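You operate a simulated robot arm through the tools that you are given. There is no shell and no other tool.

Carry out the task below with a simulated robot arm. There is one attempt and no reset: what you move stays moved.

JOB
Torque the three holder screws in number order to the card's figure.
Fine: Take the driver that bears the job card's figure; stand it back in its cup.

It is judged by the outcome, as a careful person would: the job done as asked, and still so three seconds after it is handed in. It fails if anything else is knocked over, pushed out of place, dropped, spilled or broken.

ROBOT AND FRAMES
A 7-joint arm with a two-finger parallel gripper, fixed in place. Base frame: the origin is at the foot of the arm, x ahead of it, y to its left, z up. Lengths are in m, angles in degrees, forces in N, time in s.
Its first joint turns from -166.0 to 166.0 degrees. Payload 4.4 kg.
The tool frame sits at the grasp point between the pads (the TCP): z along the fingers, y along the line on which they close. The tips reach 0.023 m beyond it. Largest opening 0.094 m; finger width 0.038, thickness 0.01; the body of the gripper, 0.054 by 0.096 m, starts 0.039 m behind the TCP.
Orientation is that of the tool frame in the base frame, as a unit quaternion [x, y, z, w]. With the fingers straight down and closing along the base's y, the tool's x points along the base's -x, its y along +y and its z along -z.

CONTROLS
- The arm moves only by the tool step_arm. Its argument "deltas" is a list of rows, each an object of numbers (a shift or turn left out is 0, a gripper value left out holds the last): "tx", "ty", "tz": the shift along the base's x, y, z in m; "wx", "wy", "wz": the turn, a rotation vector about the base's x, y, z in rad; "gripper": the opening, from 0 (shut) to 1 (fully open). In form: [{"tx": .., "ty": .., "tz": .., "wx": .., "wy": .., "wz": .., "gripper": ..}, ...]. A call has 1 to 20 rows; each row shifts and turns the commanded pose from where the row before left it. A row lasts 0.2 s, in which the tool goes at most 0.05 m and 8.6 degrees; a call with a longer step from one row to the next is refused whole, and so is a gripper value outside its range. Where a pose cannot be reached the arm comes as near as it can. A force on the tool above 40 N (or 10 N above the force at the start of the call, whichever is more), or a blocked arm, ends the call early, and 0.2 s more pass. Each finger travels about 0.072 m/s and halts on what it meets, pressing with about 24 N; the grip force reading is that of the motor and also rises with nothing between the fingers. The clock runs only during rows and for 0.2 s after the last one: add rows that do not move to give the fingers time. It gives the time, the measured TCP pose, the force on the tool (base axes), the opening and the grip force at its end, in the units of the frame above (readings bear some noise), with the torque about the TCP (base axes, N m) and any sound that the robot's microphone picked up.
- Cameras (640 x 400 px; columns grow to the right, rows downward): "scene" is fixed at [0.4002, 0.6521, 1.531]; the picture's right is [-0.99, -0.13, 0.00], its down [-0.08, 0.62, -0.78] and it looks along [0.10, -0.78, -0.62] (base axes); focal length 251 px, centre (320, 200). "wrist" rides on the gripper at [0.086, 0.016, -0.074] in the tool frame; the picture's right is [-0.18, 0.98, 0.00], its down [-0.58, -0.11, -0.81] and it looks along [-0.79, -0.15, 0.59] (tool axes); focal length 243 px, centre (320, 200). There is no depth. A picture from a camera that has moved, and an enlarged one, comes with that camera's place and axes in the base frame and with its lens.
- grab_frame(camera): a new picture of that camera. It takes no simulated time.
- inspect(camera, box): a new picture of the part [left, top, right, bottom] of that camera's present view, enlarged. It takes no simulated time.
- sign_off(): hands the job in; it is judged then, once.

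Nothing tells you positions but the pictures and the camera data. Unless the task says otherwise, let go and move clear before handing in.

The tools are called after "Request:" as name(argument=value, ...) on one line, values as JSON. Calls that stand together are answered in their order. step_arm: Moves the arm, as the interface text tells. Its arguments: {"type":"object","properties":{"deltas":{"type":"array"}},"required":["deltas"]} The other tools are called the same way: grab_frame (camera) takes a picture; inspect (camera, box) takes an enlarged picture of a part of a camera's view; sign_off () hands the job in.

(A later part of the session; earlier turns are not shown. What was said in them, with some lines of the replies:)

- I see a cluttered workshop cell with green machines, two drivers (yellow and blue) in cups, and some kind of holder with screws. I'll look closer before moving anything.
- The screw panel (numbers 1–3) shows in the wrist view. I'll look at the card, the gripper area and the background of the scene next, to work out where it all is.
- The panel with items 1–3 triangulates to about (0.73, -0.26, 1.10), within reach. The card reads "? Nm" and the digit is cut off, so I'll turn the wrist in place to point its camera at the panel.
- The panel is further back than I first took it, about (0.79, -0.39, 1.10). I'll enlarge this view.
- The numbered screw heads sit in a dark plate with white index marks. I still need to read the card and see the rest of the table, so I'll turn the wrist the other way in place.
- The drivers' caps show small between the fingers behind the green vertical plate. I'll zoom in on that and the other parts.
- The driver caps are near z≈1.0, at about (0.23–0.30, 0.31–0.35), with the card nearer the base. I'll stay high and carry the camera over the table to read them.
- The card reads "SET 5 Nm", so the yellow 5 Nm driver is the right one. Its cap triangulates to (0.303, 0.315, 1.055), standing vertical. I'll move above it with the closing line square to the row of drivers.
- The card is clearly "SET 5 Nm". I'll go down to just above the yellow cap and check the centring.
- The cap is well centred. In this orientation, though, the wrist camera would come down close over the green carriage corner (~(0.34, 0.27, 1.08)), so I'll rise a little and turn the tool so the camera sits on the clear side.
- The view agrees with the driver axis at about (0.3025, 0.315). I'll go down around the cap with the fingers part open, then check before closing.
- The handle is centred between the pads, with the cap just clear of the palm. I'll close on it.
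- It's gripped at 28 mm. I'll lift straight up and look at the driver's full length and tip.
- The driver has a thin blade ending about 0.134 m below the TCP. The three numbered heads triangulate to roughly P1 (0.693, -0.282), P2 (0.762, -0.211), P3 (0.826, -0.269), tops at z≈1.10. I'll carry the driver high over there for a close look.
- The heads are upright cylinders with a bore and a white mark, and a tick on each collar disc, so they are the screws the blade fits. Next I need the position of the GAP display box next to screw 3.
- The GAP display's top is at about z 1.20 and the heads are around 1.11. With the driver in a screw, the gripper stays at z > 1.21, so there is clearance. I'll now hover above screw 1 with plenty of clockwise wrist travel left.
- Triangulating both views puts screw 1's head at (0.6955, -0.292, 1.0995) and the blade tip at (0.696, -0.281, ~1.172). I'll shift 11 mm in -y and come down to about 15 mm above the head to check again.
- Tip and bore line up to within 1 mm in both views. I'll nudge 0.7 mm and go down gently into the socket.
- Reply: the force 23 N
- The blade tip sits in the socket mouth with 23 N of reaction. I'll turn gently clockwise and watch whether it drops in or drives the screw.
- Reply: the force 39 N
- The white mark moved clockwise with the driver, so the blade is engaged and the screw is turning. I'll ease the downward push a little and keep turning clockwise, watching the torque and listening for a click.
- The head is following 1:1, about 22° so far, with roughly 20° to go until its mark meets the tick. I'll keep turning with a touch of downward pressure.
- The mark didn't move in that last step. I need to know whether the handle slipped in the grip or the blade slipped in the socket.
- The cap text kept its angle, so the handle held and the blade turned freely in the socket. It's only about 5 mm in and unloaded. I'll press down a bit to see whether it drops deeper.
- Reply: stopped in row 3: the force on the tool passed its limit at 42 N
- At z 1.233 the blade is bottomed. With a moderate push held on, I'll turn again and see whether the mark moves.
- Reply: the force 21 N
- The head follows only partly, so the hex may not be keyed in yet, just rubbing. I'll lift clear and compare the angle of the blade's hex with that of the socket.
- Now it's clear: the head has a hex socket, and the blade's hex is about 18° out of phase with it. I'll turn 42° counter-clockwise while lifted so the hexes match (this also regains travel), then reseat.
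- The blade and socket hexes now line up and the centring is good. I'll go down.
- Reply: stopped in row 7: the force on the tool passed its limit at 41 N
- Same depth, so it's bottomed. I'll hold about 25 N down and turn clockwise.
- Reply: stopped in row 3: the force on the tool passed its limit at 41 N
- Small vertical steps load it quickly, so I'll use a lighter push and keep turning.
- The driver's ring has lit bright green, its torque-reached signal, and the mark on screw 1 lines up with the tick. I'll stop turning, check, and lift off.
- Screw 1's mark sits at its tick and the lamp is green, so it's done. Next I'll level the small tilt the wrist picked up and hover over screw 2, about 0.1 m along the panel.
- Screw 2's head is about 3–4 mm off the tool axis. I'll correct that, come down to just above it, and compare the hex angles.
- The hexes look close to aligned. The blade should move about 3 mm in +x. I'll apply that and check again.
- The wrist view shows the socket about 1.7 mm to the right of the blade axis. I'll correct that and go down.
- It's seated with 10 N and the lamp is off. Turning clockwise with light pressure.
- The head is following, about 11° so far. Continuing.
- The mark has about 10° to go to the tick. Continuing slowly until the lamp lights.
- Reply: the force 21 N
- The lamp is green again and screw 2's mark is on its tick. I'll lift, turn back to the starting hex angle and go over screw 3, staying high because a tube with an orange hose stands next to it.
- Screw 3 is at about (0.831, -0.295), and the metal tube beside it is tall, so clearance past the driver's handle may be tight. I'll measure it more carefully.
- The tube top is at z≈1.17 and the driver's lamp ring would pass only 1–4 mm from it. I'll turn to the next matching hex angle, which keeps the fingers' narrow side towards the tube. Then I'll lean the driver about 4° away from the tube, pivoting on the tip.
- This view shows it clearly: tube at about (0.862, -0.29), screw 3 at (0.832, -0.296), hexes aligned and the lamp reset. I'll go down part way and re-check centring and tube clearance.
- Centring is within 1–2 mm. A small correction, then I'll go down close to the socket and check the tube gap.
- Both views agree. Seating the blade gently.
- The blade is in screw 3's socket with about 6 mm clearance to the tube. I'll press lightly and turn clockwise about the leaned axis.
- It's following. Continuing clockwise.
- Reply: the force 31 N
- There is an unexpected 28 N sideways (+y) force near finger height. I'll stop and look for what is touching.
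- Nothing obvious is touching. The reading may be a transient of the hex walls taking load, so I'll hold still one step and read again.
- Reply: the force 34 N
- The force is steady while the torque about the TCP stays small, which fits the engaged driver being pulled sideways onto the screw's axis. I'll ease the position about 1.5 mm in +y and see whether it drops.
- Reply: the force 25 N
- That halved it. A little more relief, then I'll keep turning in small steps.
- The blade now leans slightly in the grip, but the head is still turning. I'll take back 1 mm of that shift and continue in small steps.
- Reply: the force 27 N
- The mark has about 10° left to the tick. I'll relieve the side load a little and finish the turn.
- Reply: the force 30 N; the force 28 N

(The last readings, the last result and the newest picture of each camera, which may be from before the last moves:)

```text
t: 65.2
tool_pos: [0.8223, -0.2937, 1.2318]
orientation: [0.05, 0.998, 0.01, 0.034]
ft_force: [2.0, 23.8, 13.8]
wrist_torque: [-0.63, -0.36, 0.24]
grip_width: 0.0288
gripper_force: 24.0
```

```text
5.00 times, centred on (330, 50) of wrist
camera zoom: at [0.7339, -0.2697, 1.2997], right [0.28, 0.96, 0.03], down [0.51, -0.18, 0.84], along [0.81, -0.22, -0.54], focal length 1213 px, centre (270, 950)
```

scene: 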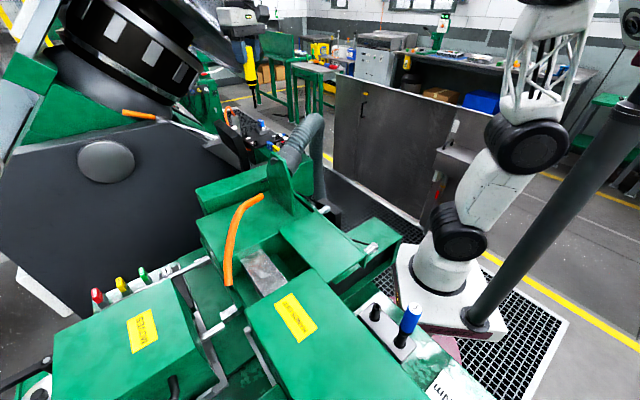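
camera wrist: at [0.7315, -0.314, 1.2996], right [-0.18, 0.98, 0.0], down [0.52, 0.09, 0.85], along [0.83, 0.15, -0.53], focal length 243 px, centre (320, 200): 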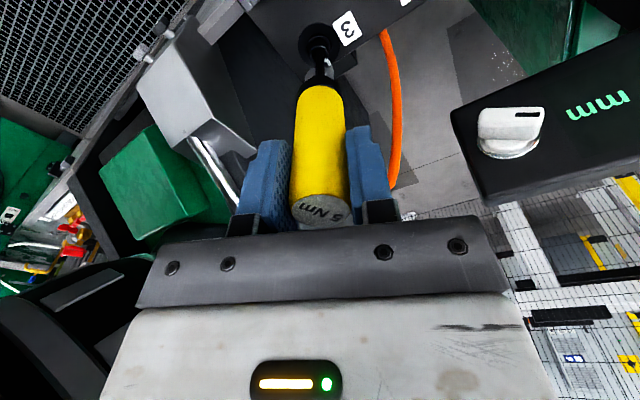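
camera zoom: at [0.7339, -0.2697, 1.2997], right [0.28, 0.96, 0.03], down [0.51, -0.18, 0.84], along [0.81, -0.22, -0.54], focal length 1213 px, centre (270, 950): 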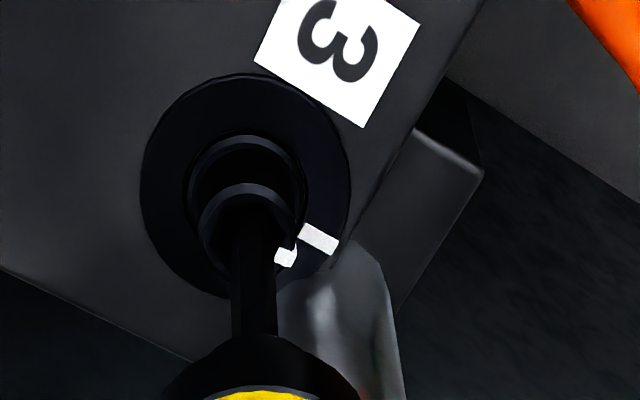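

The mark is at the tick and the lamp isn't on yet. A few more degrees, as screw 2 needed.

Request:
step_arm(deltas=[{"wx": 0.0024, "wy": 0.0006, "wz": -0.035}, {"wx": 0.0024, "wy": 0.0006, "wz": -0.035}, {"wx": 0.0024, "wy": 0.0006, "wz": -0.035}])

Request:
grab_frame(camera="wrist")

Request:
inspect(camera="wrist", box=[290, 10, 370, 90])

Request:
inspect(camera="scene", box=[236, 110, 260, 140])

```text
t: 66.0
tool_pos: [0.8226, -0.2948, 1.23]
orientation: [0.104, 0.994, 0.012, 0.034]
ft_force: [3.7, -6.7, -1.5]
wrist_torque: [-0.95, -0.45, -0.08]
grip_width: 0.0281
gripper_force: 23.7
```

```text
taken
camera wrist: at [0.7371, -0.262, 1.2984], right [0.38, 0.92, 0.04], down [0.49, -0.24, 0.84], along [0.78, -0.3, -0.54], focal length 243 px, centre (320, 200)
```

wrist: 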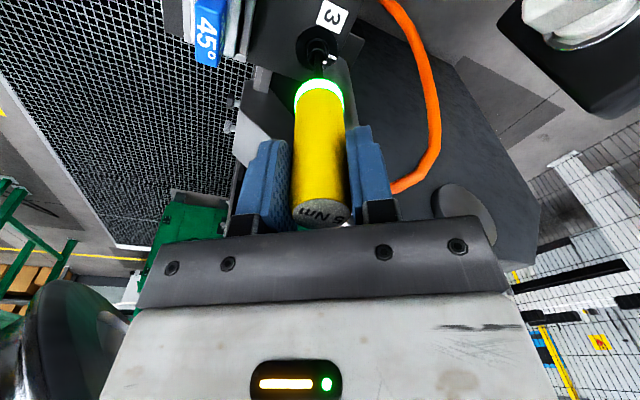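

```text
5.00 times, centred on (330, 50) of wrist
camera zoom: at [0.7371, -0.262, 1.2984], right [0.38, 0.92, 0.04], down [0.49, -0.24, 0.84], along [0.78, -0.3, -0.54], focal length 1213 px, centre (270, 950)
```

zoom: 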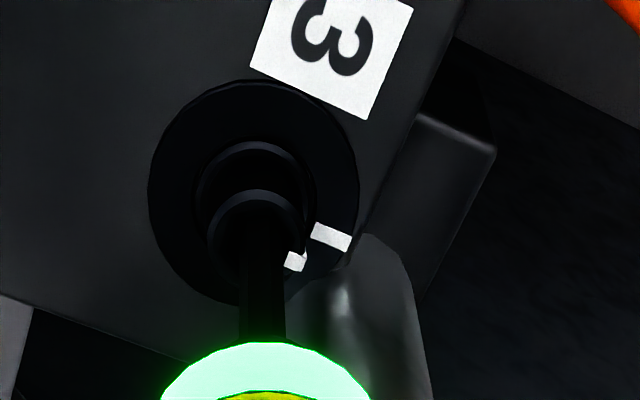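

```text
13.33 times, centred on (248, 125) of scene
camera zoom: at [0.4002, 0.6521, 1.531], right [-0.99, -0.13, 0.0], down [-0.08, 0.62, -0.78], along [0.1, -0.78, -0.62], focal length 3350 px, centre (1280, 1200)
```

zoom: 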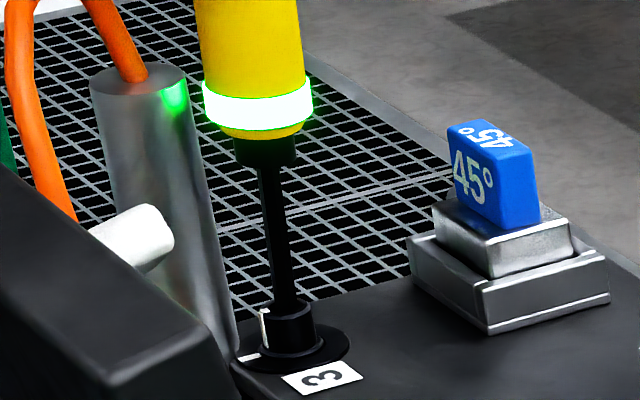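

Green on screw 3, so all three are torqued in order. I'll lift straight up, level the tool, and check how the driver sits in the grip before returning it.

Request:
step_arm(deltas=[{"tz": 0.006}, {"tz": 0.012}, {"tz": 0.02}, {"tz": 0.025}, {"tz": 0.03}, {"tz": 0.03}, {"wx": -0.0084, "wy": 0.035}, {"wx": -0.0084, "wy": 0.035}, {}])

Request:
grab_frame(camera="wrist")

Request:
inspect(camera="scene", box=[215, 60, 295, 150])

Request:
inspect(camera="wrist", box=[260, 20, 380, 240])

```text
t: 68.0
tool_pos: [0.8228, -0.2924, 1.3555]
orientation: [0.102, 0.995, -0.001, 0.001]
ft_force: [0.5, -0.3, -0.7]
wrist_torque: [0.0, 0.01, 0.0]
grip_width: 0.0281
gripper_force: 24.1
```

```text
taken
camera wrist: at [0.7423, -0.2596, 1.4292], right [0.38, 0.92, 0.0], down [0.55, -0.22, 0.81], along [0.75, -0.31, -0.59], focal length 243 px, centre (320, 200)
```

wrist: 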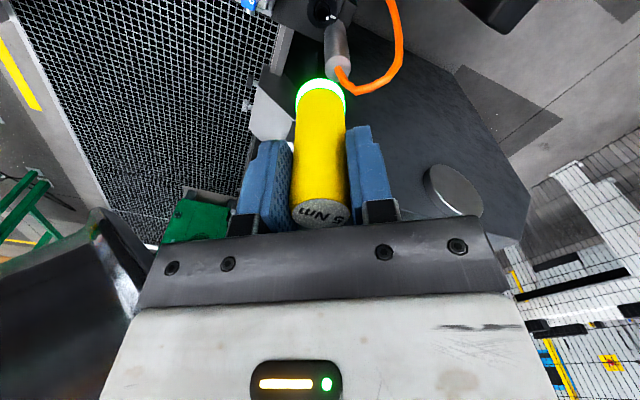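

```text
4.44 times, centred on (255, 105) of scene
camera zoom: at [0.4002, 0.6521, 1.531], right [-0.99, -0.13, 0.0], down [-0.08, 0.62, -0.78], along [0.1, -0.78, -0.62], focal length 1117 px, centre (609, 622)
```

zoom: 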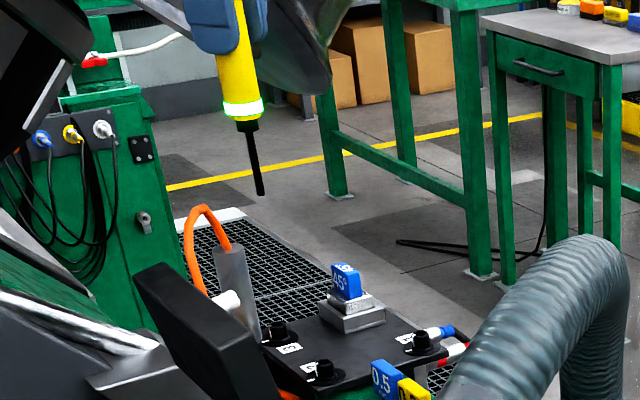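

```text
1.82 times, centred on (320, 130) of wrist
camera zoom: at [0.7423, -0.2596, 1.4292], right [0.38, 0.92, 0.0], down [0.55, -0.22, 0.81], along [0.75, -0.31, -0.59], focal length 441 px, centre (320, 327)
```

zoom: 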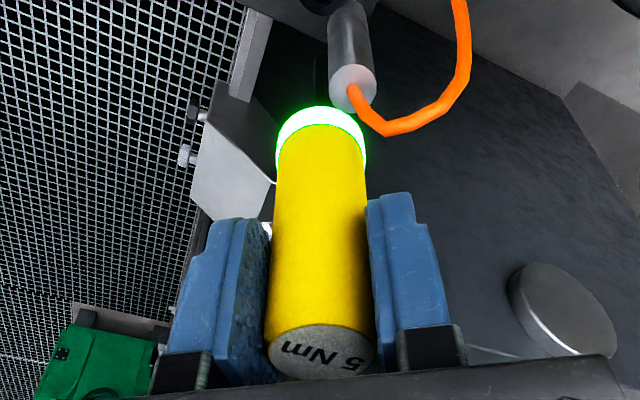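

The handle is straight in the grip, having slid up about 3 mm, so the tip is now ~0.1355 m below the TCP. I'll carry it back high over the same path to the stand.

Request:
step_arm(deltas=[{"tz": 0.035}, {"tz": 0.035}, {"tx": -0.0238, "ty": 0.0387}, {"tx": -0.0238, "ty": 0.0387}, {"tx": -0.0238, "ty": 0.0387}, {"tx": -0.0238, "ty": 0.0387}, {"tx": -0.0238, "ty": 0.0387}, {"tx": -0.0238, "ty": 0.0387}, {"tx": -0.0315, "ty": 0.0311, "wz": 0.0025}, {"tx": -0.0315, "ty": 0.0311, "wz": 0.0025}, {"tx": -0.0315, "ty": 0.0311, "wz": 0.0025}, {"tx": -0.0315, "ty": 0.0311, "wz": 0.0025}, {"tx": -0.0315, "ty": 0.0311, "wz": 0.0025}, {"tx": -0.0315, "ty": 0.0311, "wz": 0.0025}, {"tx": -0.0315, "ty": 0.0311, "wz": 0.0025}, {"tx": -0.0315, "ty": 0.0311, "wz": 0.0025}, {"tx": -0.0315, "ty": 0.0311, "wz": 0.0025}, {"tx": -0.0315, "ty": 0.0311, "wz": 0.0025}, {"tx": -0.0315, "ty": 0.0311, "wz": 0.0025}, {"tx": -0.0315, "ty": 0.0311, "wz": 0.0025}])

Request:
grab_frame(camera="wrist")

Request:
grab_frame(camera="scene")

Request:
inspect(camera="scene", box=[230, 110, 300, 160])

```text
t: 72.2
tool_pos: [0.3037, 0.3176, 1.4221]
orientation: [0.088, 0.996, -0.001, 0.0]
ft_force: [0.7, 0.9, -1.4]
wrist_torque: [-0.03, 0.0, 0.0]
grip_width: 0.0284
gripper_force: 23.6
```

```text
taken
camera wrist: at [0.2228, 0.3494, 1.4955], right [0.35, 0.94, 0.0], down [0.55, -0.21, 0.81], along [0.75, -0.29, -0.59], focal length 243 px, centre (320, 200)
```

wrist: 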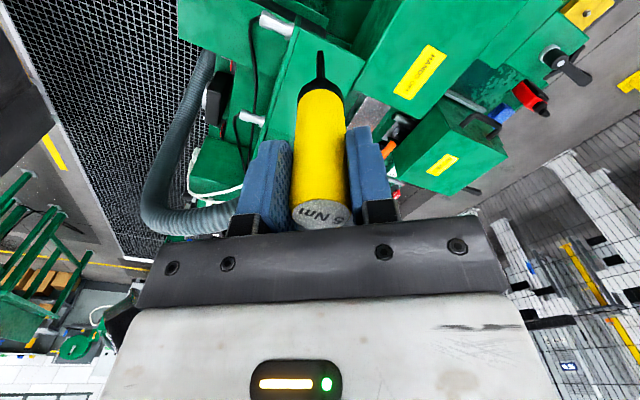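

```text
taken
```

scene: 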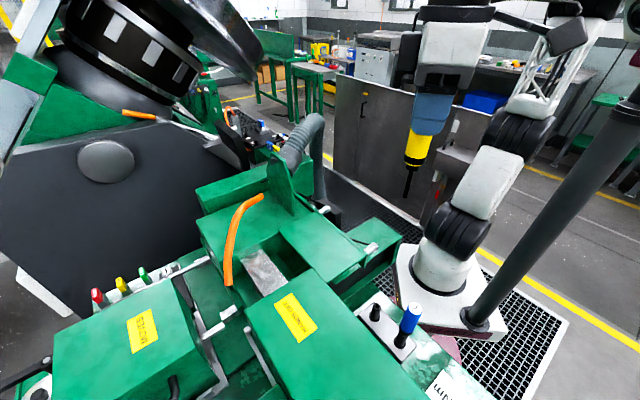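

```text
8.00 times, centred on (265, 135) of scene
camera zoom: at [0.4002, 0.6521, 1.531], right [-0.99, -0.13, 0.0], down [-0.08, 0.62, -0.78], along [0.1, -0.78, -0.62], focal length 2010 px, centre (760, 720)
```

zoom: 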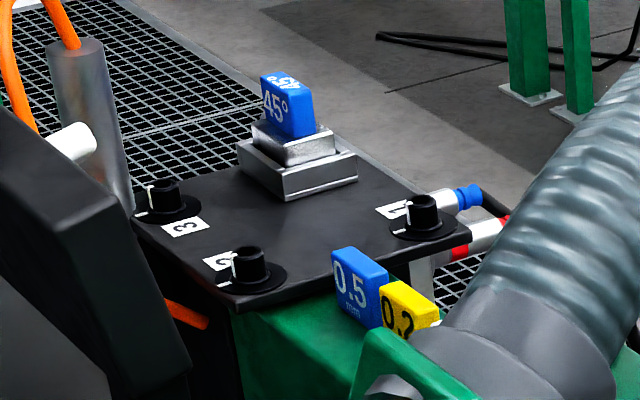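

All three marks sit on their ticks and nothing on the panel is disturbed. Next I'll go down above the empty cup, at the same pose used for picking, and check alignment before inserting.

Request:
step_arm(deltas=[{"tx": -0.003, "ty": -0.005, "tz": -0.03}, {"tz": -0.04}, {"tz": -0.04}, {"tz": -0.04}, {"tz": -0.04}, {"tz": -0.04}, {"tz": -0.035}, {"tz": -0.025}, {}])

Request:
inspect(camera="wrist", box=[260, 0, 380, 100])

Request:
inspect(camera="scene", box=[350, 240, 430, 340])

```text
t: 74.2
tool_pos: [0.2986, 0.3062, 1.1339]
orientation: [0.088, 0.996, -0.001, 0.001]
ft_force: [0.2, 0.0, -1.1]
wrist_torque: [-0.02, -0.02, 0.0]
grip_width: 0.0282
gripper_force: 23.7
```

```text
4.00 times, centred on (320, 50) of wrist
camera zoom: at [0.2175, 0.3374, 1.2067], right [0.35, 0.94, 0.0], down [0.55, -0.21, 0.81], along [0.75, -0.29, -0.59], focal length 970 px, centre (320, 800)
```

zoom: 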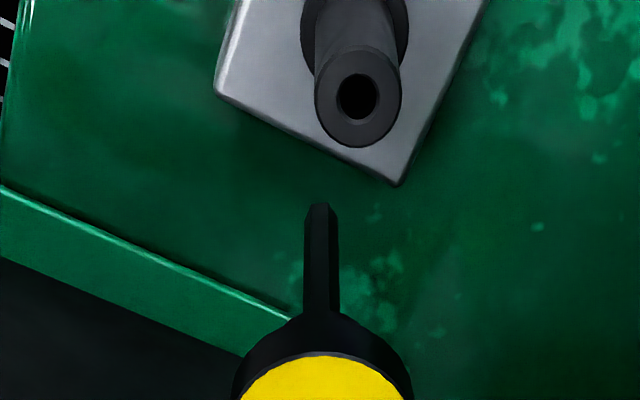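

```text
4.00 times, centred on (390, 290) of scene
camera zoom: at [0.4002, 0.6521, 1.531], right [-0.99, -0.13, 0.0], down [-0.08, 0.62, -0.78], along [0.1, -0.78, -0.62], focal length 1005 px, centre (40, -160)
```

zoom: 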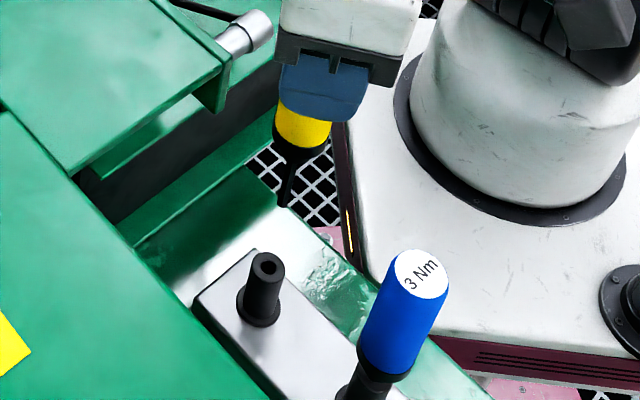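

The cup's hole is about 9 mm to +y of the blade. I'll correct that and move lower for a finer check.

Request:
step_arm(deltas=[{"tx": 0.0005, "ty": 0.0092}, {"tz": -0.015}, {"tz": -0.013}, {}])

Request:
inspect(camera="wrist", box=[290, 10, 350, 70])

Request:
inspect(camera="scene", box=[360, 280, 400, 320])

```text
t: 75.2
tool_pos: [0.2999, 0.3156, 1.1062]
orientation: [0.087, 0.996, 0.0, 0.001]
ft_force: [0.0, -0.4, 0.2]
wrist_torque: [0.05, 0.0, 0.02]
grip_width: 0.0283
gripper_force: 24.6
```

```text
6.67 times, centred on (320, 40) of wrist
camera zoom: at [0.2183, 0.3467, 1.18], right [0.35, 0.94, 0.0], down [0.55, -0.21, 0.81], along [0.75, -0.29, -0.59], focal length 1618 px, centre (320, 1267)
```

zoom: 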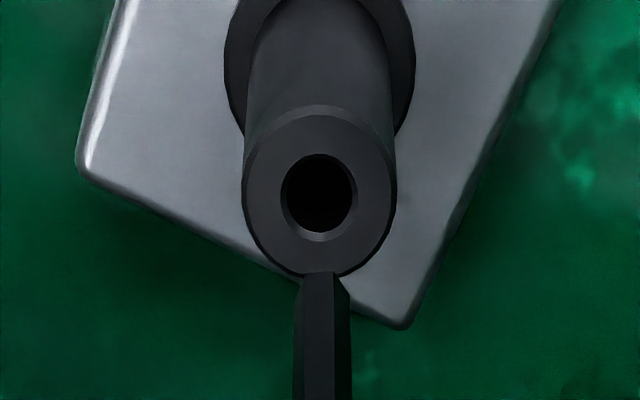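

```text
10.00 times, centred on (380, 300) of scene
camera zoom: at [0.4002, 0.6521, 1.531], right [-0.99, -0.13, 0.0], down [-0.08, 0.62, -0.78], along [0.1, -0.78, -0.62], focal length 2512 px, centre (-280, -800)
```

zoom: 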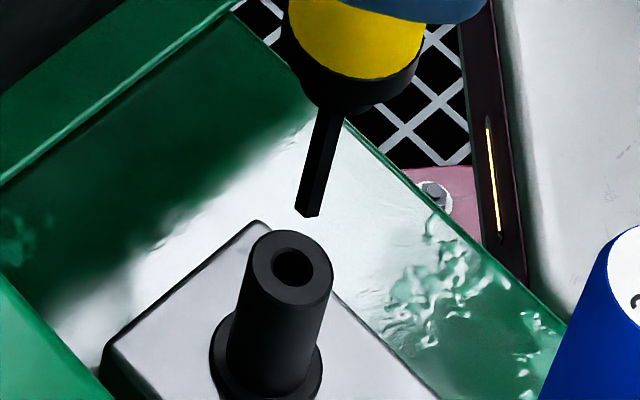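

Blade and hole line up in both views. Lowering slowly into the cup.

Request:
step_arm(deltas=[{"tz": -0.008}, {"tz": -0.008}, {"tz": -0.006}, {"tz": -0.006}, {"tz": -0.006}, {}])

Request:
inspect(camera="scene", box=[360, 280, 400, 320])

Request:
inspect(camera="wrist", box=[290, 20, 350, 80])

```text
t: 76.6
tool_pos: [0.2988, 0.3168, 1.0726]
orientation: [0.089, 0.996, 0.0, 0.0]
ft_force: [0.3, 1.0, -0.3]
wrist_torque: [-0.01, 0.0, -0.02]
grip_width: 0.0278
gripper_force: 24.0
```

```text
10.00 times, centred on (380, 300) of scene
camera zoom: at [0.4002, 0.6521, 1.531], right [-0.99, -0.13, 0.0], down [-0.08, 0.62, -0.78], along [0.1, -0.78, -0.62], focal length 2512 px, centre (-280, -800)
```

zoom: 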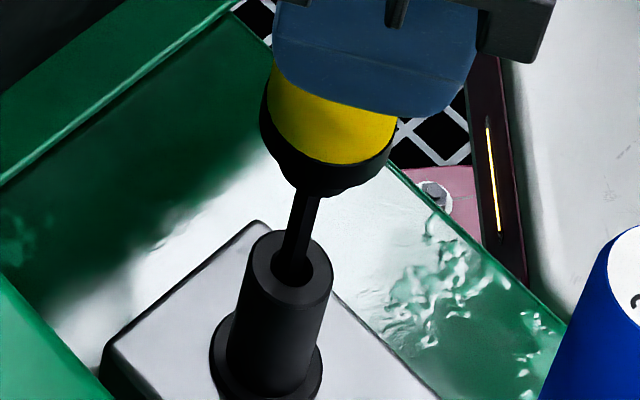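

```text
6.67 times, centred on (320, 50) of wrist
camera zoom: at [0.2186, 0.3473, 1.1469], right [0.35, 0.94, 0.0], down [0.55, -0.21, 0.81], along [0.75, -0.29, -0.59], focal length 1618 px, centre (320, 1200)
```

zoom: 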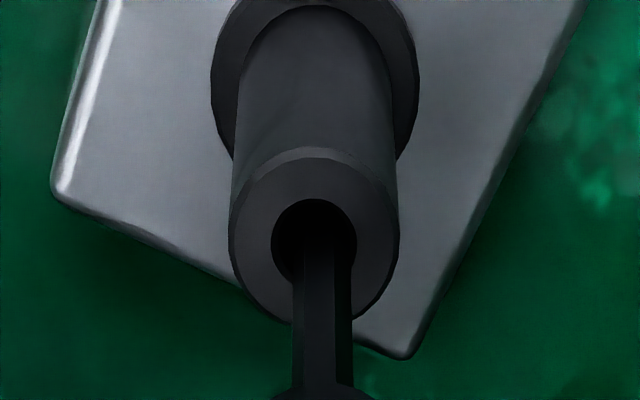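

The blade is in the hole. I'll centre it by a millimetre and lower it the rest of the way.

Request:
step_arm(deltas=[{"tx": -0.0003, "ty": -0.0008, "tz": -0.006}, {"tz": -0.008}, {"tz": -0.008}, {"tz": -0.008}, {"tz": -0.004}, {"tz": -0.002}, {}])

Request:
inspect(camera="scene", box=[360, 270, 400, 320])

Request:
inspect(camera="wrist", box=[270, 20, 370, 120])

```text
t: 78.2
tool_pos: [0.299, 0.3134, 1.0363]
orientation: [0.088, 0.996, -0.001, 0.0]
ft_force: [-0.4, 1.0, -1.0]
wrist_torque: [-0.02, -0.03, -0.01]
grip_width: 0.0279
gripper_force: 24.4
```

```text
8.00 times, centred on (380, 295) of scene
camera zoom: at [0.4002, 0.6521, 1.531], right [-0.99, -0.13, 0.0], down [-0.08, 0.62, -0.78], along [0.1, -0.78, -0.62], focal length 2010 px, centre (-160, -560)
```

zoom: 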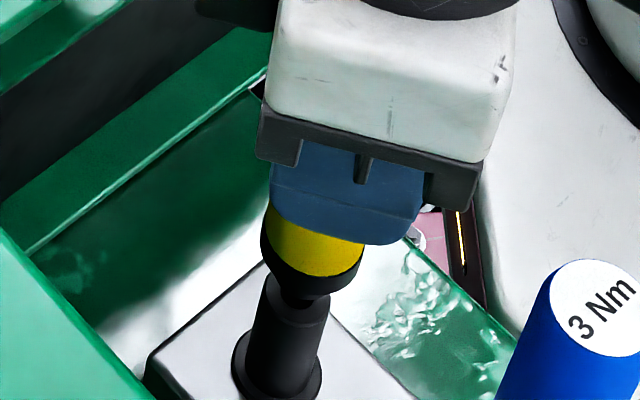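

```text
4.00 times, centred on (320, 70) of wrist
camera zoom: at [0.2171, 0.346, 1.1101], right [0.35, 0.94, 0.0], down [0.55, -0.21, 0.81], along [0.75, -0.29, -0.59], focal length 970 px, centre (320, 720)
```

zoom: 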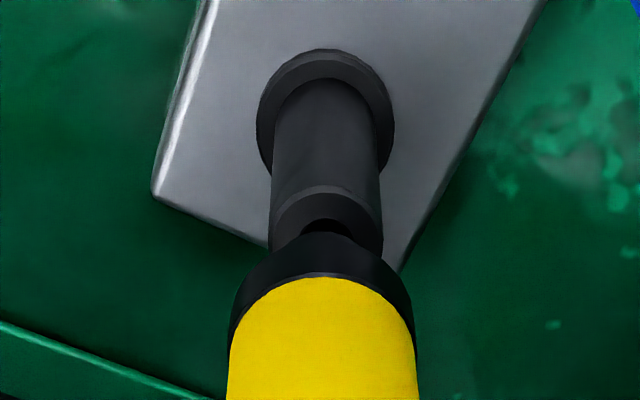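

Almost home. I'll lower in small steps until it rests.

Request:
step_arm(deltas=[{"tz": -0.0015}, {"tz": -0.0015}, {"tz": -0.001}])

Request:
inspect(camera="scene", box=[360, 270, 400, 320])

```text
t: 79.0
tool_pos: [0.2989, 0.3153, 1.0329]
orientation: [0.088, 0.996, 0.0, 0.0]
ft_force: [-3.2, -4.3, 25.7]
wrist_torque: [-0.56, 0.31, -0.07]
grip_width: 0.0281
gripper_force: 24.3
```

```text
8.00 times, centred on (380, 295) of scene
camera zoom: at [0.4002, 0.6521, 1.531], right [-0.99, -0.13, 0.0], down [-0.08, 0.62, -0.78], along [0.1, -0.78, -0.62], focal length 2010 px, centre (-160, -560)
```

zoom: 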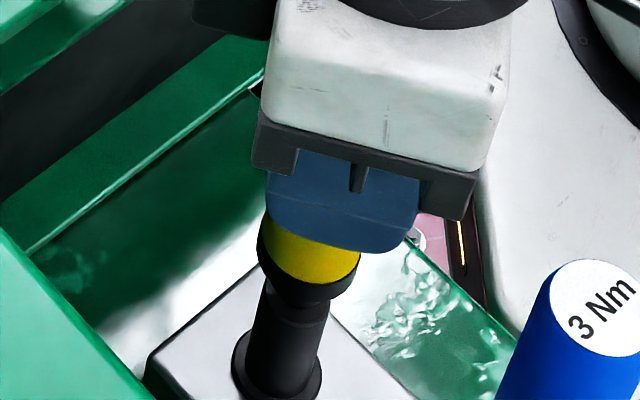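

It's resting, at 26 N and exactly the height expected. I'll ease the push, open part way, and check before lifting.

Request:
step_arm(deltas=[{"tz": 0.0015}, {"gripper": 0.35}, {"gripper": 0.5}, {"gripper": 0.7}, {"gripper": 0.7}, {"gripper": 0.7}])

Request:
grab_frame(camera="wrist")

Request:
inspect(camera="scene", box=[350, 250, 430, 340])

```text
t: 80.4
tool_pos: [0.2991, 0.3149, 1.0329]
orientation: [0.088, 0.996, -0.001, 0.0]
ft_force: [-1.4, 0.0, -0.1]
wrist_torque: [0.0, -0.01, 0.02]
grip_width: 0.0658
gripper_force: 0.0
```

```text
taken
camera wrist: at [0.2174, 0.3468, 1.1077], right [0.35, 0.94, 0.0], down [0.55, -0.21, 0.81], along [0.75, -0.29, -0.59], focal length 243 px, centre (320, 200)
```

wrist: 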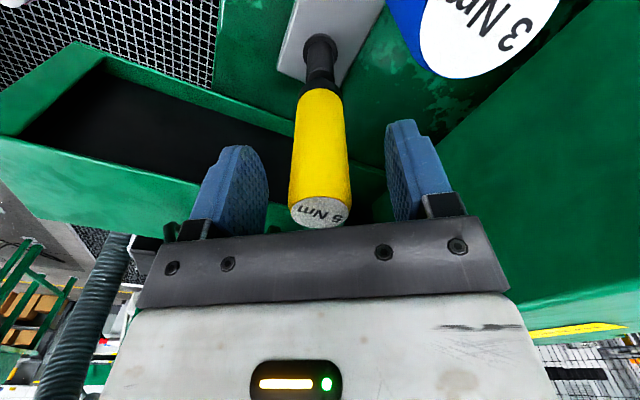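

```text
4.44 times, centred on (390, 295) of scene
camera zoom: at [0.4002, 0.6521, 1.531], right [-0.99, -0.13, 0.0], down [-0.08, 0.62, -0.78], along [0.1, -0.78, -0.62], focal length 1117 px, centre (9, -222)
```

zoom: 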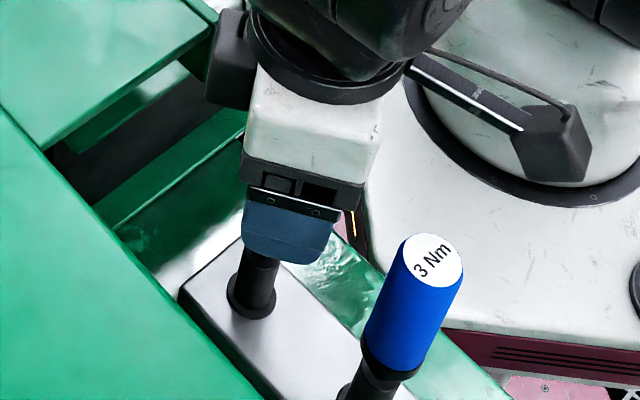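

The driver stands free in its cup with both fingers clear of the handle. I'll lift straight up and move away.

Request:
step_arm(deltas=[{"tz": 0.015}, {"tz": 0.025}, {"tz": 0.03}, {"tz": 0.035}, {"tz": 0.04}, {"tz": 0.04}, {"tz": 0.04}, {"tz": 0.04}, {"tx": 0.03, "tz": 0.03}, {"tx": 0.03, "ty": -0.02}, {"tx": 0.03, "ty": -0.02}, {"tx": 0.03, "ty": -0.02}, {}])

Request:
grab_frame(camera="scene")

Request:
inspect(camera="scene", box=[340, 250, 460, 370])

Request:
inspect(camera="scene", box=[230, 110, 300, 160])

```text
t: 83.2
tool_pos: [0.4186, 0.2548, 1.3284]
orientation: [0.087, 0.996, -0.001, 0.0]
ft_force: [0.6, 0.0, 0.1]
wrist_torque: [-0.01, 0.01, 0.01]
grip_width: 0.0658
gripper_force: 0.0
```

```text
taken
```

scene: 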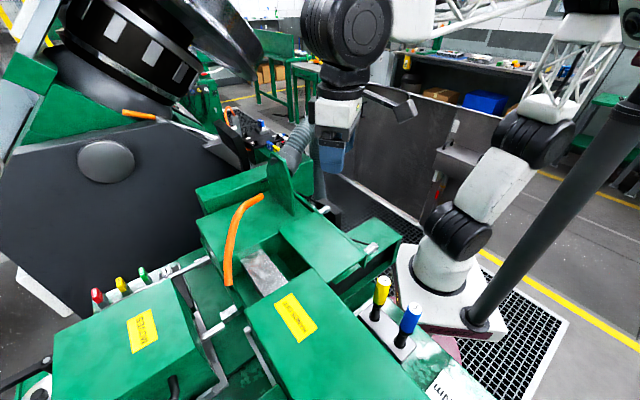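

```text
3.33 times, centred on (400, 310) of scene
camera zoom: at [0.4002, 0.6521, 1.531], right [-0.99, -0.13, 0.0], down [-0.08, 0.62, -0.78], along [0.1, -0.78, -0.62], focal length 837 px, centre (53, -167)
```

zoom: 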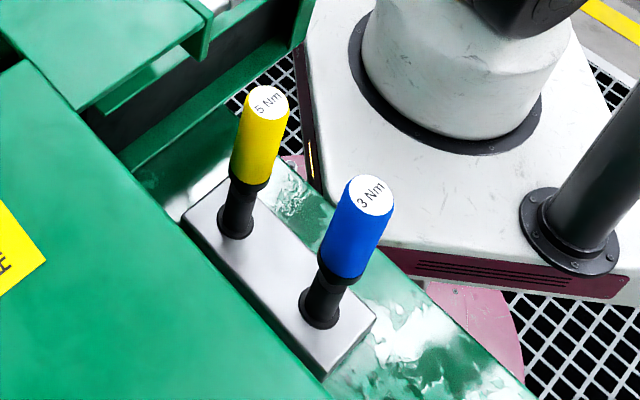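

```text
8.00 times, centred on (265, 135) of scene
camera zoom: at [0.4002, 0.6521, 1.531], right [-0.99, -0.13, 0.0], down [-0.08, 0.62, -0.78], along [0.1, -0.78, -0.62], focal length 2010 px, centre (760, 720)
```

zoom: 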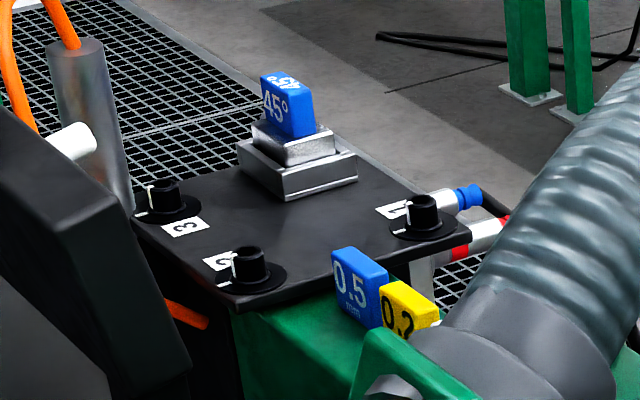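

The 5 Nm driver is upright in its cup, all three marks sit on their ticks, and nothing else has moved. The arm is clear, so I'm handing the job in.

Request:
sign_off()

```text
The job is handed in.
```

The job is handed in. All three holder screws were torqued in order 1, 2, 3 with the yellow 5 Nm driver, matching the card's "SET 5 Nm".

- **Torque:** the driver's lamp lit green on each screw. Each screw's white mark now lines up with its tick.
- **Driver:** it is back upright in its cup, with the gripper open and the arm moved clear.
- **Screw 1:** the driver slipped in the socket at first. I lifted out, lined up the hex and drove it home.
- **Screw 3:** I leaned the driver about 4° to keep it off the metal tube beside the screw. I saw a steady sideways force of up to 29 N while turning and found no contact to explain it.

Nothing else looked moved or knocked over in the final pictures.
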